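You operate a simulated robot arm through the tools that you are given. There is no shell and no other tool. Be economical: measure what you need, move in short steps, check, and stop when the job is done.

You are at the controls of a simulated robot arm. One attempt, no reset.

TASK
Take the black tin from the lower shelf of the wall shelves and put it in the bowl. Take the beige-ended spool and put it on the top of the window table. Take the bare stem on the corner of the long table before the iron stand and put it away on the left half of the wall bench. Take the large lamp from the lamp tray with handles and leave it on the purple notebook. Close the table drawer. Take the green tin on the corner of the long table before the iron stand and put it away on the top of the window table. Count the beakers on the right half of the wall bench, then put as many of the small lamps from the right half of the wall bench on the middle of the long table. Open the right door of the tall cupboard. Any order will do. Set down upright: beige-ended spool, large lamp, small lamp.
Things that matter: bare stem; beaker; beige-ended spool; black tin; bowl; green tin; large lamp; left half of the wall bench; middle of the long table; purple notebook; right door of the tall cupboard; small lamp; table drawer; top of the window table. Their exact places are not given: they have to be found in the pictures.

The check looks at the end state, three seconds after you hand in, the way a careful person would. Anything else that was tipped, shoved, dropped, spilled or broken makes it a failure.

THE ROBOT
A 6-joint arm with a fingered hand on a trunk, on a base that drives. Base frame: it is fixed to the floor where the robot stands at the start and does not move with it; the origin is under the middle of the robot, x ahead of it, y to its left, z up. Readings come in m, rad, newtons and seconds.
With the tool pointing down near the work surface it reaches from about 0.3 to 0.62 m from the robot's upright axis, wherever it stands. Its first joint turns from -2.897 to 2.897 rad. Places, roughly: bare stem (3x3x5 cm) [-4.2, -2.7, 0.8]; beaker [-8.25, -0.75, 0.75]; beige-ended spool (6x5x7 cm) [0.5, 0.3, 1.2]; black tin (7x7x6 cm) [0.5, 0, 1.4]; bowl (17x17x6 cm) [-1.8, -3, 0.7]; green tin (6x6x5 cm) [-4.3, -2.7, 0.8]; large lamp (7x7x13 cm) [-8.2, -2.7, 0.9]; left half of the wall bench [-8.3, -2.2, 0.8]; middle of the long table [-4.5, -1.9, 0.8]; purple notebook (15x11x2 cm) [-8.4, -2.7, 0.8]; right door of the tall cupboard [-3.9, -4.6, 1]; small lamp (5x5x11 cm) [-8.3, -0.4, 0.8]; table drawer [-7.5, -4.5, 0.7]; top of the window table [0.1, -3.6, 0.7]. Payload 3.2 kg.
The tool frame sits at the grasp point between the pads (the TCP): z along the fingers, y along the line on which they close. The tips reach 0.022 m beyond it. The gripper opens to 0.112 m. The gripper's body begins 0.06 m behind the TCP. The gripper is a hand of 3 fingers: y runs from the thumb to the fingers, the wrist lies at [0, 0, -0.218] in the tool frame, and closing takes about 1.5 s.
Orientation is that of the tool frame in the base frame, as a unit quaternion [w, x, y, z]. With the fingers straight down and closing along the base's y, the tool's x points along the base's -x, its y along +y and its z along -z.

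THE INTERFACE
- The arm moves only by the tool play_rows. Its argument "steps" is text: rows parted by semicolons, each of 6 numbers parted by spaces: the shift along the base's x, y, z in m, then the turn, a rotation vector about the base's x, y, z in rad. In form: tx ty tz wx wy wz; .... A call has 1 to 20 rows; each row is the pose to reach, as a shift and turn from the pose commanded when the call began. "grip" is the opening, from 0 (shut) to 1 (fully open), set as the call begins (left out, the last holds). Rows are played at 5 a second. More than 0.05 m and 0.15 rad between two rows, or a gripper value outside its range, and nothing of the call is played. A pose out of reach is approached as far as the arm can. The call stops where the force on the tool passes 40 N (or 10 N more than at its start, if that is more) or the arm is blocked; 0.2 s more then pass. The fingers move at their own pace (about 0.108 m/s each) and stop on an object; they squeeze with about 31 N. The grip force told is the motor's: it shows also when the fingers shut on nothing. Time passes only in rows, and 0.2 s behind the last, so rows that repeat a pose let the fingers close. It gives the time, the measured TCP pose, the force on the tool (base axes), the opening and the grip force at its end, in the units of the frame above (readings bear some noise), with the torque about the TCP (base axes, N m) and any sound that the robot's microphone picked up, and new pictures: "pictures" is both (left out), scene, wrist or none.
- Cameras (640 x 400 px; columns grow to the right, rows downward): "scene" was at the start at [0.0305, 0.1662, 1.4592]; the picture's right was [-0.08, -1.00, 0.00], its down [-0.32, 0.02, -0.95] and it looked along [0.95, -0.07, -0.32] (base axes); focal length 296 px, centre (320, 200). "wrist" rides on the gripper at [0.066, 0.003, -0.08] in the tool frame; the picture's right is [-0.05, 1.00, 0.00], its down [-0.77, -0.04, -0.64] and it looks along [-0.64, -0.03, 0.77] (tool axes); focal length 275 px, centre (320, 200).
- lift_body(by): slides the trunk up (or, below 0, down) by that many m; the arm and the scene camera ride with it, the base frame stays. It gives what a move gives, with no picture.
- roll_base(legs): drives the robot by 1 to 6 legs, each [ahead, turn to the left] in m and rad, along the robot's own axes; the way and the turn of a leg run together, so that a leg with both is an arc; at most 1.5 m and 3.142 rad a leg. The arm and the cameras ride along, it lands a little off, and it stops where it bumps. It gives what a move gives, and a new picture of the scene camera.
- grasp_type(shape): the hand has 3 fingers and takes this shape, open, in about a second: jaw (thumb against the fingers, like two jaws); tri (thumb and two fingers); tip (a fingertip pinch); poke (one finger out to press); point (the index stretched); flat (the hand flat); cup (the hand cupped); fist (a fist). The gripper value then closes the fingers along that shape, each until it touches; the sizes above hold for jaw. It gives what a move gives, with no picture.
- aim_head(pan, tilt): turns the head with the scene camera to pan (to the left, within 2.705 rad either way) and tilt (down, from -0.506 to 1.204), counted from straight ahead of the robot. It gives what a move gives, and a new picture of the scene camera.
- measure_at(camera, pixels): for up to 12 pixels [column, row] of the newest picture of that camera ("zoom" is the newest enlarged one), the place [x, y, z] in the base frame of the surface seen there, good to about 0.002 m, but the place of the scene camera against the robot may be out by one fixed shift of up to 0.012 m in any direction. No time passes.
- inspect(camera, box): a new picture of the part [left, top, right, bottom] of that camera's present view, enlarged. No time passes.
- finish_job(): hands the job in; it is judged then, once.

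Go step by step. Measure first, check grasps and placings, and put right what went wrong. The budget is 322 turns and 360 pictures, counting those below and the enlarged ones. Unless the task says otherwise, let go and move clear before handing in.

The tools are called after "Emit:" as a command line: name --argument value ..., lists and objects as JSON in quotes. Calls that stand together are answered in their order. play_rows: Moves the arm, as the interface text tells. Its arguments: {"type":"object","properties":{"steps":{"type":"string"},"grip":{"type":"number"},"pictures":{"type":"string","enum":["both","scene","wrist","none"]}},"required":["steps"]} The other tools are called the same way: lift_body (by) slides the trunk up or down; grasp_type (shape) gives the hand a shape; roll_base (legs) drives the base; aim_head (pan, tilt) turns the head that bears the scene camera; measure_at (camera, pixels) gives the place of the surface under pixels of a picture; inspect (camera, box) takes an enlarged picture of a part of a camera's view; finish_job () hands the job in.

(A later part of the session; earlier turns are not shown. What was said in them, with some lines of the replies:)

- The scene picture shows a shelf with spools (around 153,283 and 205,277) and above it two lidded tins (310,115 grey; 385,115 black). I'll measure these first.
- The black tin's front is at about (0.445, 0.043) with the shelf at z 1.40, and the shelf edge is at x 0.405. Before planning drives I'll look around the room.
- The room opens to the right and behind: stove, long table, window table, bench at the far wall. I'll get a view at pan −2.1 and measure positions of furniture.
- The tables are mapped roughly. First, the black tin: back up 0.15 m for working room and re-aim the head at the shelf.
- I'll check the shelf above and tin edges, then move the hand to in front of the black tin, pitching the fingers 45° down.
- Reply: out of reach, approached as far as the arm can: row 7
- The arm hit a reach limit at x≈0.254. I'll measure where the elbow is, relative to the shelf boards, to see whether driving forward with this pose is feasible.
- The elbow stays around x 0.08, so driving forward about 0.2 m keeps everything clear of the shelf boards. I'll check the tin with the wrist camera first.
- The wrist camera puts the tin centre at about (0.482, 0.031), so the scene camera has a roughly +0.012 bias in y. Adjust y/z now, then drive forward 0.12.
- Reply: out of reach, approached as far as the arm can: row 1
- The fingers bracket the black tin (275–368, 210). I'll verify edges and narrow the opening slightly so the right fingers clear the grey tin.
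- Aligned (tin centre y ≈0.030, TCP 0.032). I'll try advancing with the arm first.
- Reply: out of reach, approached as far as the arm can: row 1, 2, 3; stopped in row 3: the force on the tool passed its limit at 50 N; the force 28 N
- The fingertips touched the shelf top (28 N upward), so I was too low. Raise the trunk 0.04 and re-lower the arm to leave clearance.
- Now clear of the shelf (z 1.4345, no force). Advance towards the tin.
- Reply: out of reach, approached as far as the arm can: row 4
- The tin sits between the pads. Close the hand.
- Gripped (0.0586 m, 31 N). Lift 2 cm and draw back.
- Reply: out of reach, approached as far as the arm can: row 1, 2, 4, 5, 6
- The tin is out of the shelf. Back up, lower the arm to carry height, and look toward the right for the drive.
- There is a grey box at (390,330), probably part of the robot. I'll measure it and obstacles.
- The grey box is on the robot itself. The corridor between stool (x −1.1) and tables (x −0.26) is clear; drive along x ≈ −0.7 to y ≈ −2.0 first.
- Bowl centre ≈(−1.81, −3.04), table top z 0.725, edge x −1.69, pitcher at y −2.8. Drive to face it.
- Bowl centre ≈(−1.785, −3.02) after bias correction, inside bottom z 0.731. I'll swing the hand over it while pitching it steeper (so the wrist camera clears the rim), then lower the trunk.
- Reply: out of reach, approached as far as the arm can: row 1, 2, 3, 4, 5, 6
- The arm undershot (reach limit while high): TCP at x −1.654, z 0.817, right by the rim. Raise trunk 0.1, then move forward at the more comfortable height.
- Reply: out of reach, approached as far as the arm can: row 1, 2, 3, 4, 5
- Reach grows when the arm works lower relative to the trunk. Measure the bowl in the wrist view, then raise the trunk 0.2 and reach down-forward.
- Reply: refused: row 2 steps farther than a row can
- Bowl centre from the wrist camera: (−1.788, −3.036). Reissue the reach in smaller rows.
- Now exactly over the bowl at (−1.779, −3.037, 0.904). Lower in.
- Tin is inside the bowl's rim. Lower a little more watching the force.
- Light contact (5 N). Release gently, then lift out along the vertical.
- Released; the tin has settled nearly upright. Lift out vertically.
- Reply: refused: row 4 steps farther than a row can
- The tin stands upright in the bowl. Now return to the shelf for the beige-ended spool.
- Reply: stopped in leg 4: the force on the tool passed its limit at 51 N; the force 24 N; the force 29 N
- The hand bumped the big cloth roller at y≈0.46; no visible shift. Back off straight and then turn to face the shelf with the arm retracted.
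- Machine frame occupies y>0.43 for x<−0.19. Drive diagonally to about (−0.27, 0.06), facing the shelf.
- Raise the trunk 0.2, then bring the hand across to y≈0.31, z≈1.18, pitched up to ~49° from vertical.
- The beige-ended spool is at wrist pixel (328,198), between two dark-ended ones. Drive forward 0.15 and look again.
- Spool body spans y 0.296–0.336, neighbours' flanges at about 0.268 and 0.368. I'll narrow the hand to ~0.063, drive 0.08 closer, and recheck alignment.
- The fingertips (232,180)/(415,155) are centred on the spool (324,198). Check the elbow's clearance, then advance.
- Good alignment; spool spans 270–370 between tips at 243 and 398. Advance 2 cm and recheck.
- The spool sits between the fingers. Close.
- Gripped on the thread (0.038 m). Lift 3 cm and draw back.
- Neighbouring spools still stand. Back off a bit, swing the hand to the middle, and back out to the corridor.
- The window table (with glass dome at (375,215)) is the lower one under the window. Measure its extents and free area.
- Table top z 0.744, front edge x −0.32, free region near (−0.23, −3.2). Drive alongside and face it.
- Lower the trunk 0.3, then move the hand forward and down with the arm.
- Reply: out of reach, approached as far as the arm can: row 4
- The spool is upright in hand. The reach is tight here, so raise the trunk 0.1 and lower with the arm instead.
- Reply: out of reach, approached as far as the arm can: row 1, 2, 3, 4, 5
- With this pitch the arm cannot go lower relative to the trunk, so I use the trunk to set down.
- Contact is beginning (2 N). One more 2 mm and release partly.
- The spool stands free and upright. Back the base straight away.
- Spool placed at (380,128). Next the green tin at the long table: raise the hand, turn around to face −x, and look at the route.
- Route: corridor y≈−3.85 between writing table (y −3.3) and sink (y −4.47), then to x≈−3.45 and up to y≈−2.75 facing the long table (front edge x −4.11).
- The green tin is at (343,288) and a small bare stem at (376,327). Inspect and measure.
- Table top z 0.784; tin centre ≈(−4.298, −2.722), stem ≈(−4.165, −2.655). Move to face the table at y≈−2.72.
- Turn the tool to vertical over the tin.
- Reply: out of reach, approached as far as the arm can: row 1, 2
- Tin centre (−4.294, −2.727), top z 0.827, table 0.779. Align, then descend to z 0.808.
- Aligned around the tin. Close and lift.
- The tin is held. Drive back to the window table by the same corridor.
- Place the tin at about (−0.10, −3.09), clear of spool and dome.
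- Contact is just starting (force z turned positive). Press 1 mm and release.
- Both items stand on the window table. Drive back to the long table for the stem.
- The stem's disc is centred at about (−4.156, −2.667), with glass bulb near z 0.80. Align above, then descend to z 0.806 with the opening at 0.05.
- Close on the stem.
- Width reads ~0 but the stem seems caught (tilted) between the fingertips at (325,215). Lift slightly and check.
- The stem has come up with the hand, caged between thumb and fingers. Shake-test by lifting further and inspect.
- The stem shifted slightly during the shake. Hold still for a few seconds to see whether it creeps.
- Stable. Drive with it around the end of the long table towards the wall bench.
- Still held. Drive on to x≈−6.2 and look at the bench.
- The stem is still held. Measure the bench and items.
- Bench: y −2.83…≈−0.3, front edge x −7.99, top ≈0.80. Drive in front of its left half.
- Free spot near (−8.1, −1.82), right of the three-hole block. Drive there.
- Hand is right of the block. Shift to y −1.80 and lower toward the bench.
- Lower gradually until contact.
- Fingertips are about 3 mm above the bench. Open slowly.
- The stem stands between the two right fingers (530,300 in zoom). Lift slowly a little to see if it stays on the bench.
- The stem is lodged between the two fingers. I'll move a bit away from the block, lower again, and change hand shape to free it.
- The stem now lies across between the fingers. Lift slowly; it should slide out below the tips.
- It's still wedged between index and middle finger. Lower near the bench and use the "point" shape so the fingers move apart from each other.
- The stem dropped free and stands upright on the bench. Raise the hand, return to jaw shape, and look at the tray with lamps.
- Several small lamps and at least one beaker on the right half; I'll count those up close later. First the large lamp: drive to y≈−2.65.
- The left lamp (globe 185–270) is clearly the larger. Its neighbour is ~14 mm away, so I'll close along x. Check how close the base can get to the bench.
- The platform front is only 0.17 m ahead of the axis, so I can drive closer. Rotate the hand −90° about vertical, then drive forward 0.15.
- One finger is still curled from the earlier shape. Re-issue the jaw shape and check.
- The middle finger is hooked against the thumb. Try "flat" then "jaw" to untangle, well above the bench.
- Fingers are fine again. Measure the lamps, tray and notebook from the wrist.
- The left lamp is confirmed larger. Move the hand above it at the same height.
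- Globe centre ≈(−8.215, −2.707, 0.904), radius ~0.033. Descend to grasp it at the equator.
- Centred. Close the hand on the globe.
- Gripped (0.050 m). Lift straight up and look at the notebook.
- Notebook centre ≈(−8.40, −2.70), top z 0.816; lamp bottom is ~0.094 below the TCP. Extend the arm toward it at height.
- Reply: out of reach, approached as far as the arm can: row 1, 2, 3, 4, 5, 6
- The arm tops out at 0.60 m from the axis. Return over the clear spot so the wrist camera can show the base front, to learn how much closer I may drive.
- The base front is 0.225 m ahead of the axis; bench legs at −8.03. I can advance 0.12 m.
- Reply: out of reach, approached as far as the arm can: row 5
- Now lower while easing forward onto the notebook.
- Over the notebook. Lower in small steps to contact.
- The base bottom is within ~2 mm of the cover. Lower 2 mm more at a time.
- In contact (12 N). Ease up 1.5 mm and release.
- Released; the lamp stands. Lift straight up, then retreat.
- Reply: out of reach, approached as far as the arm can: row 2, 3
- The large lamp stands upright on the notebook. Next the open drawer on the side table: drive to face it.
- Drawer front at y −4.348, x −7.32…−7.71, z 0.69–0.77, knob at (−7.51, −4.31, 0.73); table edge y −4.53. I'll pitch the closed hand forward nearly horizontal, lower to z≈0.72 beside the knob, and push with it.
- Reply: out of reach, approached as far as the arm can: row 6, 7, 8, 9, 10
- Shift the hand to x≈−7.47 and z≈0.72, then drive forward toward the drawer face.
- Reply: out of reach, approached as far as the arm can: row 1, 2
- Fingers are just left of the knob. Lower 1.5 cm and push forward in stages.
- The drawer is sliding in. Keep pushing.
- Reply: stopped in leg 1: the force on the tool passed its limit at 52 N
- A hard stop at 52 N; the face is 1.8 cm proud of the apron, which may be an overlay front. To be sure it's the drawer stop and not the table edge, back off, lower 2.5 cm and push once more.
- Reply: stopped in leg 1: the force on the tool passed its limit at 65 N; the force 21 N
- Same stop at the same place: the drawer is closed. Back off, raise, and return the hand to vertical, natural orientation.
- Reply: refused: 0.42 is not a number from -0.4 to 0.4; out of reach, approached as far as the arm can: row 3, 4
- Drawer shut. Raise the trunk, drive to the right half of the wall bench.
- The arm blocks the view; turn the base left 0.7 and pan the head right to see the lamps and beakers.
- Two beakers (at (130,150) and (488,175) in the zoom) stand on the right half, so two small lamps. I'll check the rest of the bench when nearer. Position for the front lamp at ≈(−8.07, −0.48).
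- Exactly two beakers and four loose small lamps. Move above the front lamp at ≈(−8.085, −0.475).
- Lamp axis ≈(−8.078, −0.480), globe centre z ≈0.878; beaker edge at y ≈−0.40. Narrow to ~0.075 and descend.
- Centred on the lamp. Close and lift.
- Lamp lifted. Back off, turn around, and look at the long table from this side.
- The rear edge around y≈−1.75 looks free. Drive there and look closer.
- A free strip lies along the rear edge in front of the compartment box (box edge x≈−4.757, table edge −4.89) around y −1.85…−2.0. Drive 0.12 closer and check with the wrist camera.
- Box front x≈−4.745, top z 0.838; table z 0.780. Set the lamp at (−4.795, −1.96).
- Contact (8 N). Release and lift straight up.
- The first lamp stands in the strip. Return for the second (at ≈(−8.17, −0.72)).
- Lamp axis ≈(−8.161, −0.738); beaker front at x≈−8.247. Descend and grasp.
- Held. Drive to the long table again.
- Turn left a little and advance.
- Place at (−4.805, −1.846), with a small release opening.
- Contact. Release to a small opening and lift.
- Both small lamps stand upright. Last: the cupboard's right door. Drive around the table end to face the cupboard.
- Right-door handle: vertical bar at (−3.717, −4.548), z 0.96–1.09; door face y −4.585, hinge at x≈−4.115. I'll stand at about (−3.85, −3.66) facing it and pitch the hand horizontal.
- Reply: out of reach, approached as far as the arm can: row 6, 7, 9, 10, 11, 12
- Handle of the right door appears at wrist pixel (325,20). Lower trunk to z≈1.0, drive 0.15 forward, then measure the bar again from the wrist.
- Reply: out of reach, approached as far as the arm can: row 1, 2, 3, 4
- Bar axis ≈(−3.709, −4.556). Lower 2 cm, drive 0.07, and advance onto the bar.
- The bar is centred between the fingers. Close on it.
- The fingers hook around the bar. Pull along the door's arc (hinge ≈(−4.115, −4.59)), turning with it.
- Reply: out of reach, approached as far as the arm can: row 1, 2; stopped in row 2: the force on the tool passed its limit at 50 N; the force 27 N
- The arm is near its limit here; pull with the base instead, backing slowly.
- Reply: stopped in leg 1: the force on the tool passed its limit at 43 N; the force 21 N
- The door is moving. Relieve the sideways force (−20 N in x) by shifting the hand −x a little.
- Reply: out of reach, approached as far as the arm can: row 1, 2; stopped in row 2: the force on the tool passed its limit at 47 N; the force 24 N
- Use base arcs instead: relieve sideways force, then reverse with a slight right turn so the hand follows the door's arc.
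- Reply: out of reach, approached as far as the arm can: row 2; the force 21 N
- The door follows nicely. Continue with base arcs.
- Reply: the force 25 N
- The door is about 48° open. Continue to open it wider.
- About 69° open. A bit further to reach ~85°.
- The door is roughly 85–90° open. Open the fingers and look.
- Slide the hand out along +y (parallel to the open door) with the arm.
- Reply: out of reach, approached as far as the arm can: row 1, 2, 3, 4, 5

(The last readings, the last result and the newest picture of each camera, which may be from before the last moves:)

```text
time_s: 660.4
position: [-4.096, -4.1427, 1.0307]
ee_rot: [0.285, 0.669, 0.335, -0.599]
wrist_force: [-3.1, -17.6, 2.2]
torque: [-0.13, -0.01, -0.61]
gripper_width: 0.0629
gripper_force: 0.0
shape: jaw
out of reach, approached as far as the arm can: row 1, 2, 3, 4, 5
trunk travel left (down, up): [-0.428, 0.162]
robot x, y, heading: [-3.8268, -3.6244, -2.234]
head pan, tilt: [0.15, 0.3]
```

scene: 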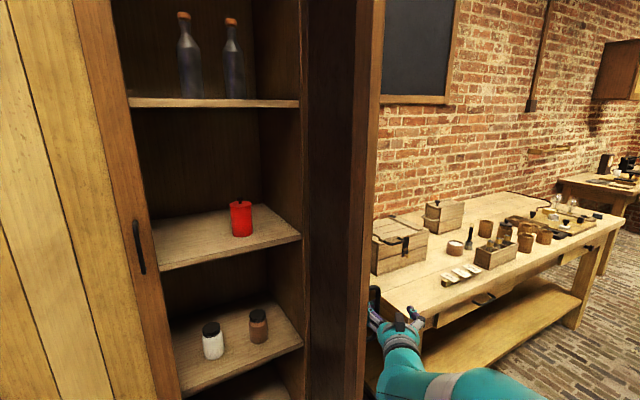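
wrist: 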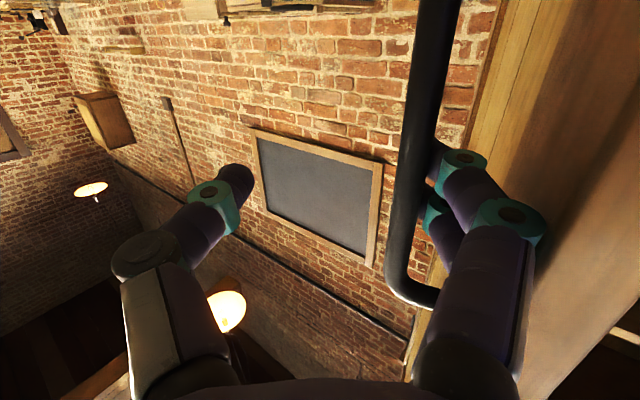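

The two fingers are still hooked behind the bar. Open a bit wider, then back straight out along the tool axis.

Emit:
play_rows --steps "0 -0.01 0 0 0 0;0 -0.02 0 0 0 0;0 -0.02 0 0 0 0;0 -0.02 0 0 0 0" --pictures "wrist" --grip 0.85

```text
time_s: 661.4
position: [-4.0955, -4.1589, 1.0319]
ee_rot: [0.292, 0.663, 0.338, -0.6]
wrist_force: [-0.4, -0.3, 0.1]
torque: [0.02, -0.02, 0.05]
gripper_width: 0.0953
gripper_force: 0.1
shape: jaw
out of reach, approached as far as the arm can: row 1
trunk travel left (down, up): [-0.428, 0.162]
robot x, y, heading: [-3.8243, -3.6236, -2.237]
head pan, tilt: [0.15, 0.3]
```

wrist: 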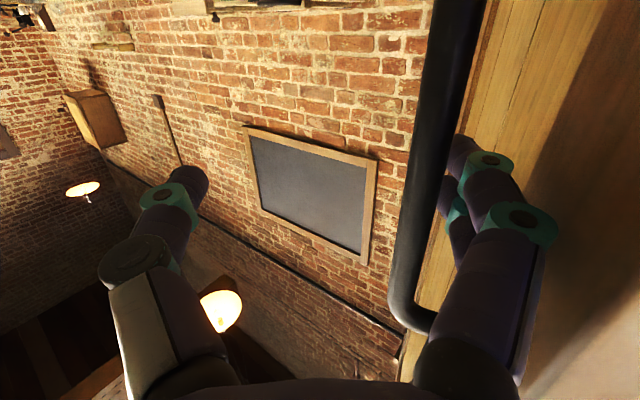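

Force is now zero and the fingers are straight. Back out slowly along the tool axis.

Emit:
roll_base --legs '[[-0.05, -0.02]]'

Emit:
play_rows --steps "0 0 0 0 0 0" --pictures "wrist"

```text
time_s: 662.3
position: [-4.0743, -4.1149, 1.0325]
ee_rot: [0.286, 0.667, 0.332, -0.603]
wrist_force: [0.1, -0.5, -0.1]
torque: [-0.01, 0.05, 0.01]
gripper_width: 0.095
gripper_force: 0.0
shape: jaw
trunk travel left (down, up): [-0.428, 0.162]
robot x, y, heading: [-3.7919, -3.5829, -2.256]
head pan, tilt: [0.15, 0.3]
```

scene: 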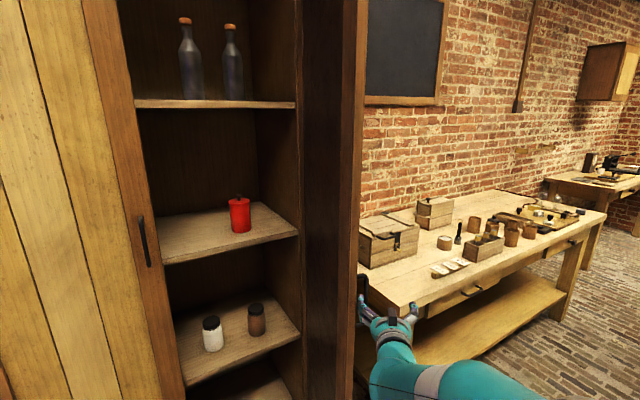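

```text
time_s: 662.7
position: [-4.0753, -4.1136, 1.0325]
ee_rot: [0.286, 0.667, 0.331, -0.604]
wrist_force: [0.1, -0.3, -0.1]
torque: [0.0, -0.01, 0.02]
gripper_width: 0.095
gripper_force: 0.1
shape: jaw
trunk travel left (down, up): [-0.428, 0.162]
robot x, y, heading: [-3.7968, -3.586, -2.255]
head pan, tilt: [0.15, 0.3]
```

wrist: 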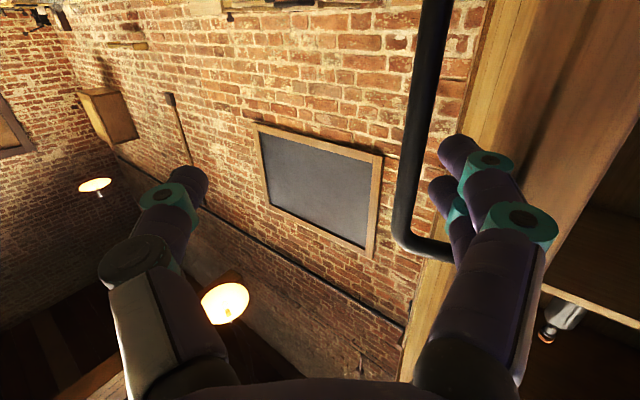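

Coming out cleanly. Continue backing away.

Emit:
roll_base --legs '[[-0.06, -0.02], [-0.3, 0]]'

Emit:
aim_head --pan 0.5 --tilt 0.3

```text
time_s: 665.3
position: [-3.8529, -3.8352, 1.0317]
ee_rot: [0.279, 0.67, 0.325, -0.606]
wrist_force: [0.1, 0.2, -0.6]
torque: [0.01, 0.02, 0.01]
gripper_width: 0.0948
gripper_force: 0.1
shape: jaw
trunk travel left (down, up): [-0.428, 0.162]
robot x, y, heading: [-3.5641, -3.3141, -2.28]
head pan, tilt: [0.15, 0.3]
```

scene: 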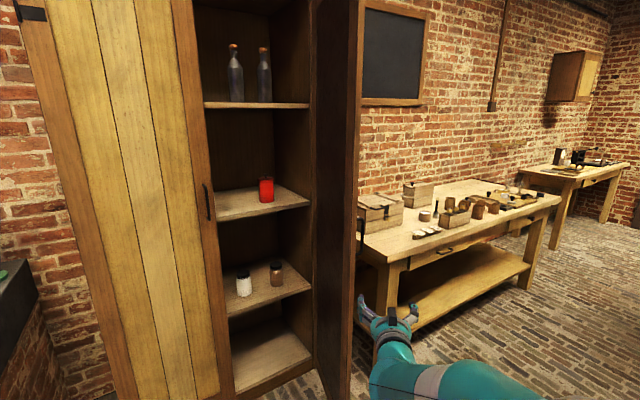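

```text
time_s: 666.1
position: [-3.8533, -3.8356, 1.0321]
ee_rot: [0.282, 0.669, 0.326, -0.606]
wrist_force: [0.0, 0.8, -0.4]
torque: [-0.02, -0.03, 0.01]
gripper_width: 0.0948
gripper_force: 0.1
shape: jaw
trunk travel left (down, up): [-0.428, 0.162]
robot x, y, heading: [-3.5659, -3.3109, -2.281]
head pan, tilt: [0.499, 0.3]
```

scene: 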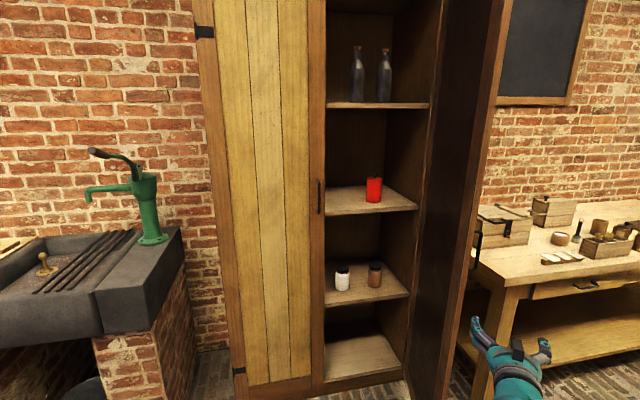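

Emit:
finish_job

```text
The job is handed in.
```

All eight tasks are done and the job is handed in:

- **Black tin:** it stands in the bowl.
- **Beige-ended spool:** it stands upright on the window table.
- **Green tin:** it is on the window table beside the spool.
- **Bare stem:** it stands on the left half of the wall bench.
- **Large lamp:** it stands upright on the purple notebook.
- **Table drawer:** it is pushed in to its stop.
- **Small lamps:** I counted two beakers, so two small lamps stand upright on the middle part of the long table, near its rear edge.
- **Cupboard:** the right door is open about 85–90°.

Once, while driving, the hand bumped the large cloth roller by the wall shelves, at about 50 N. I saw no visible shift afterwards.
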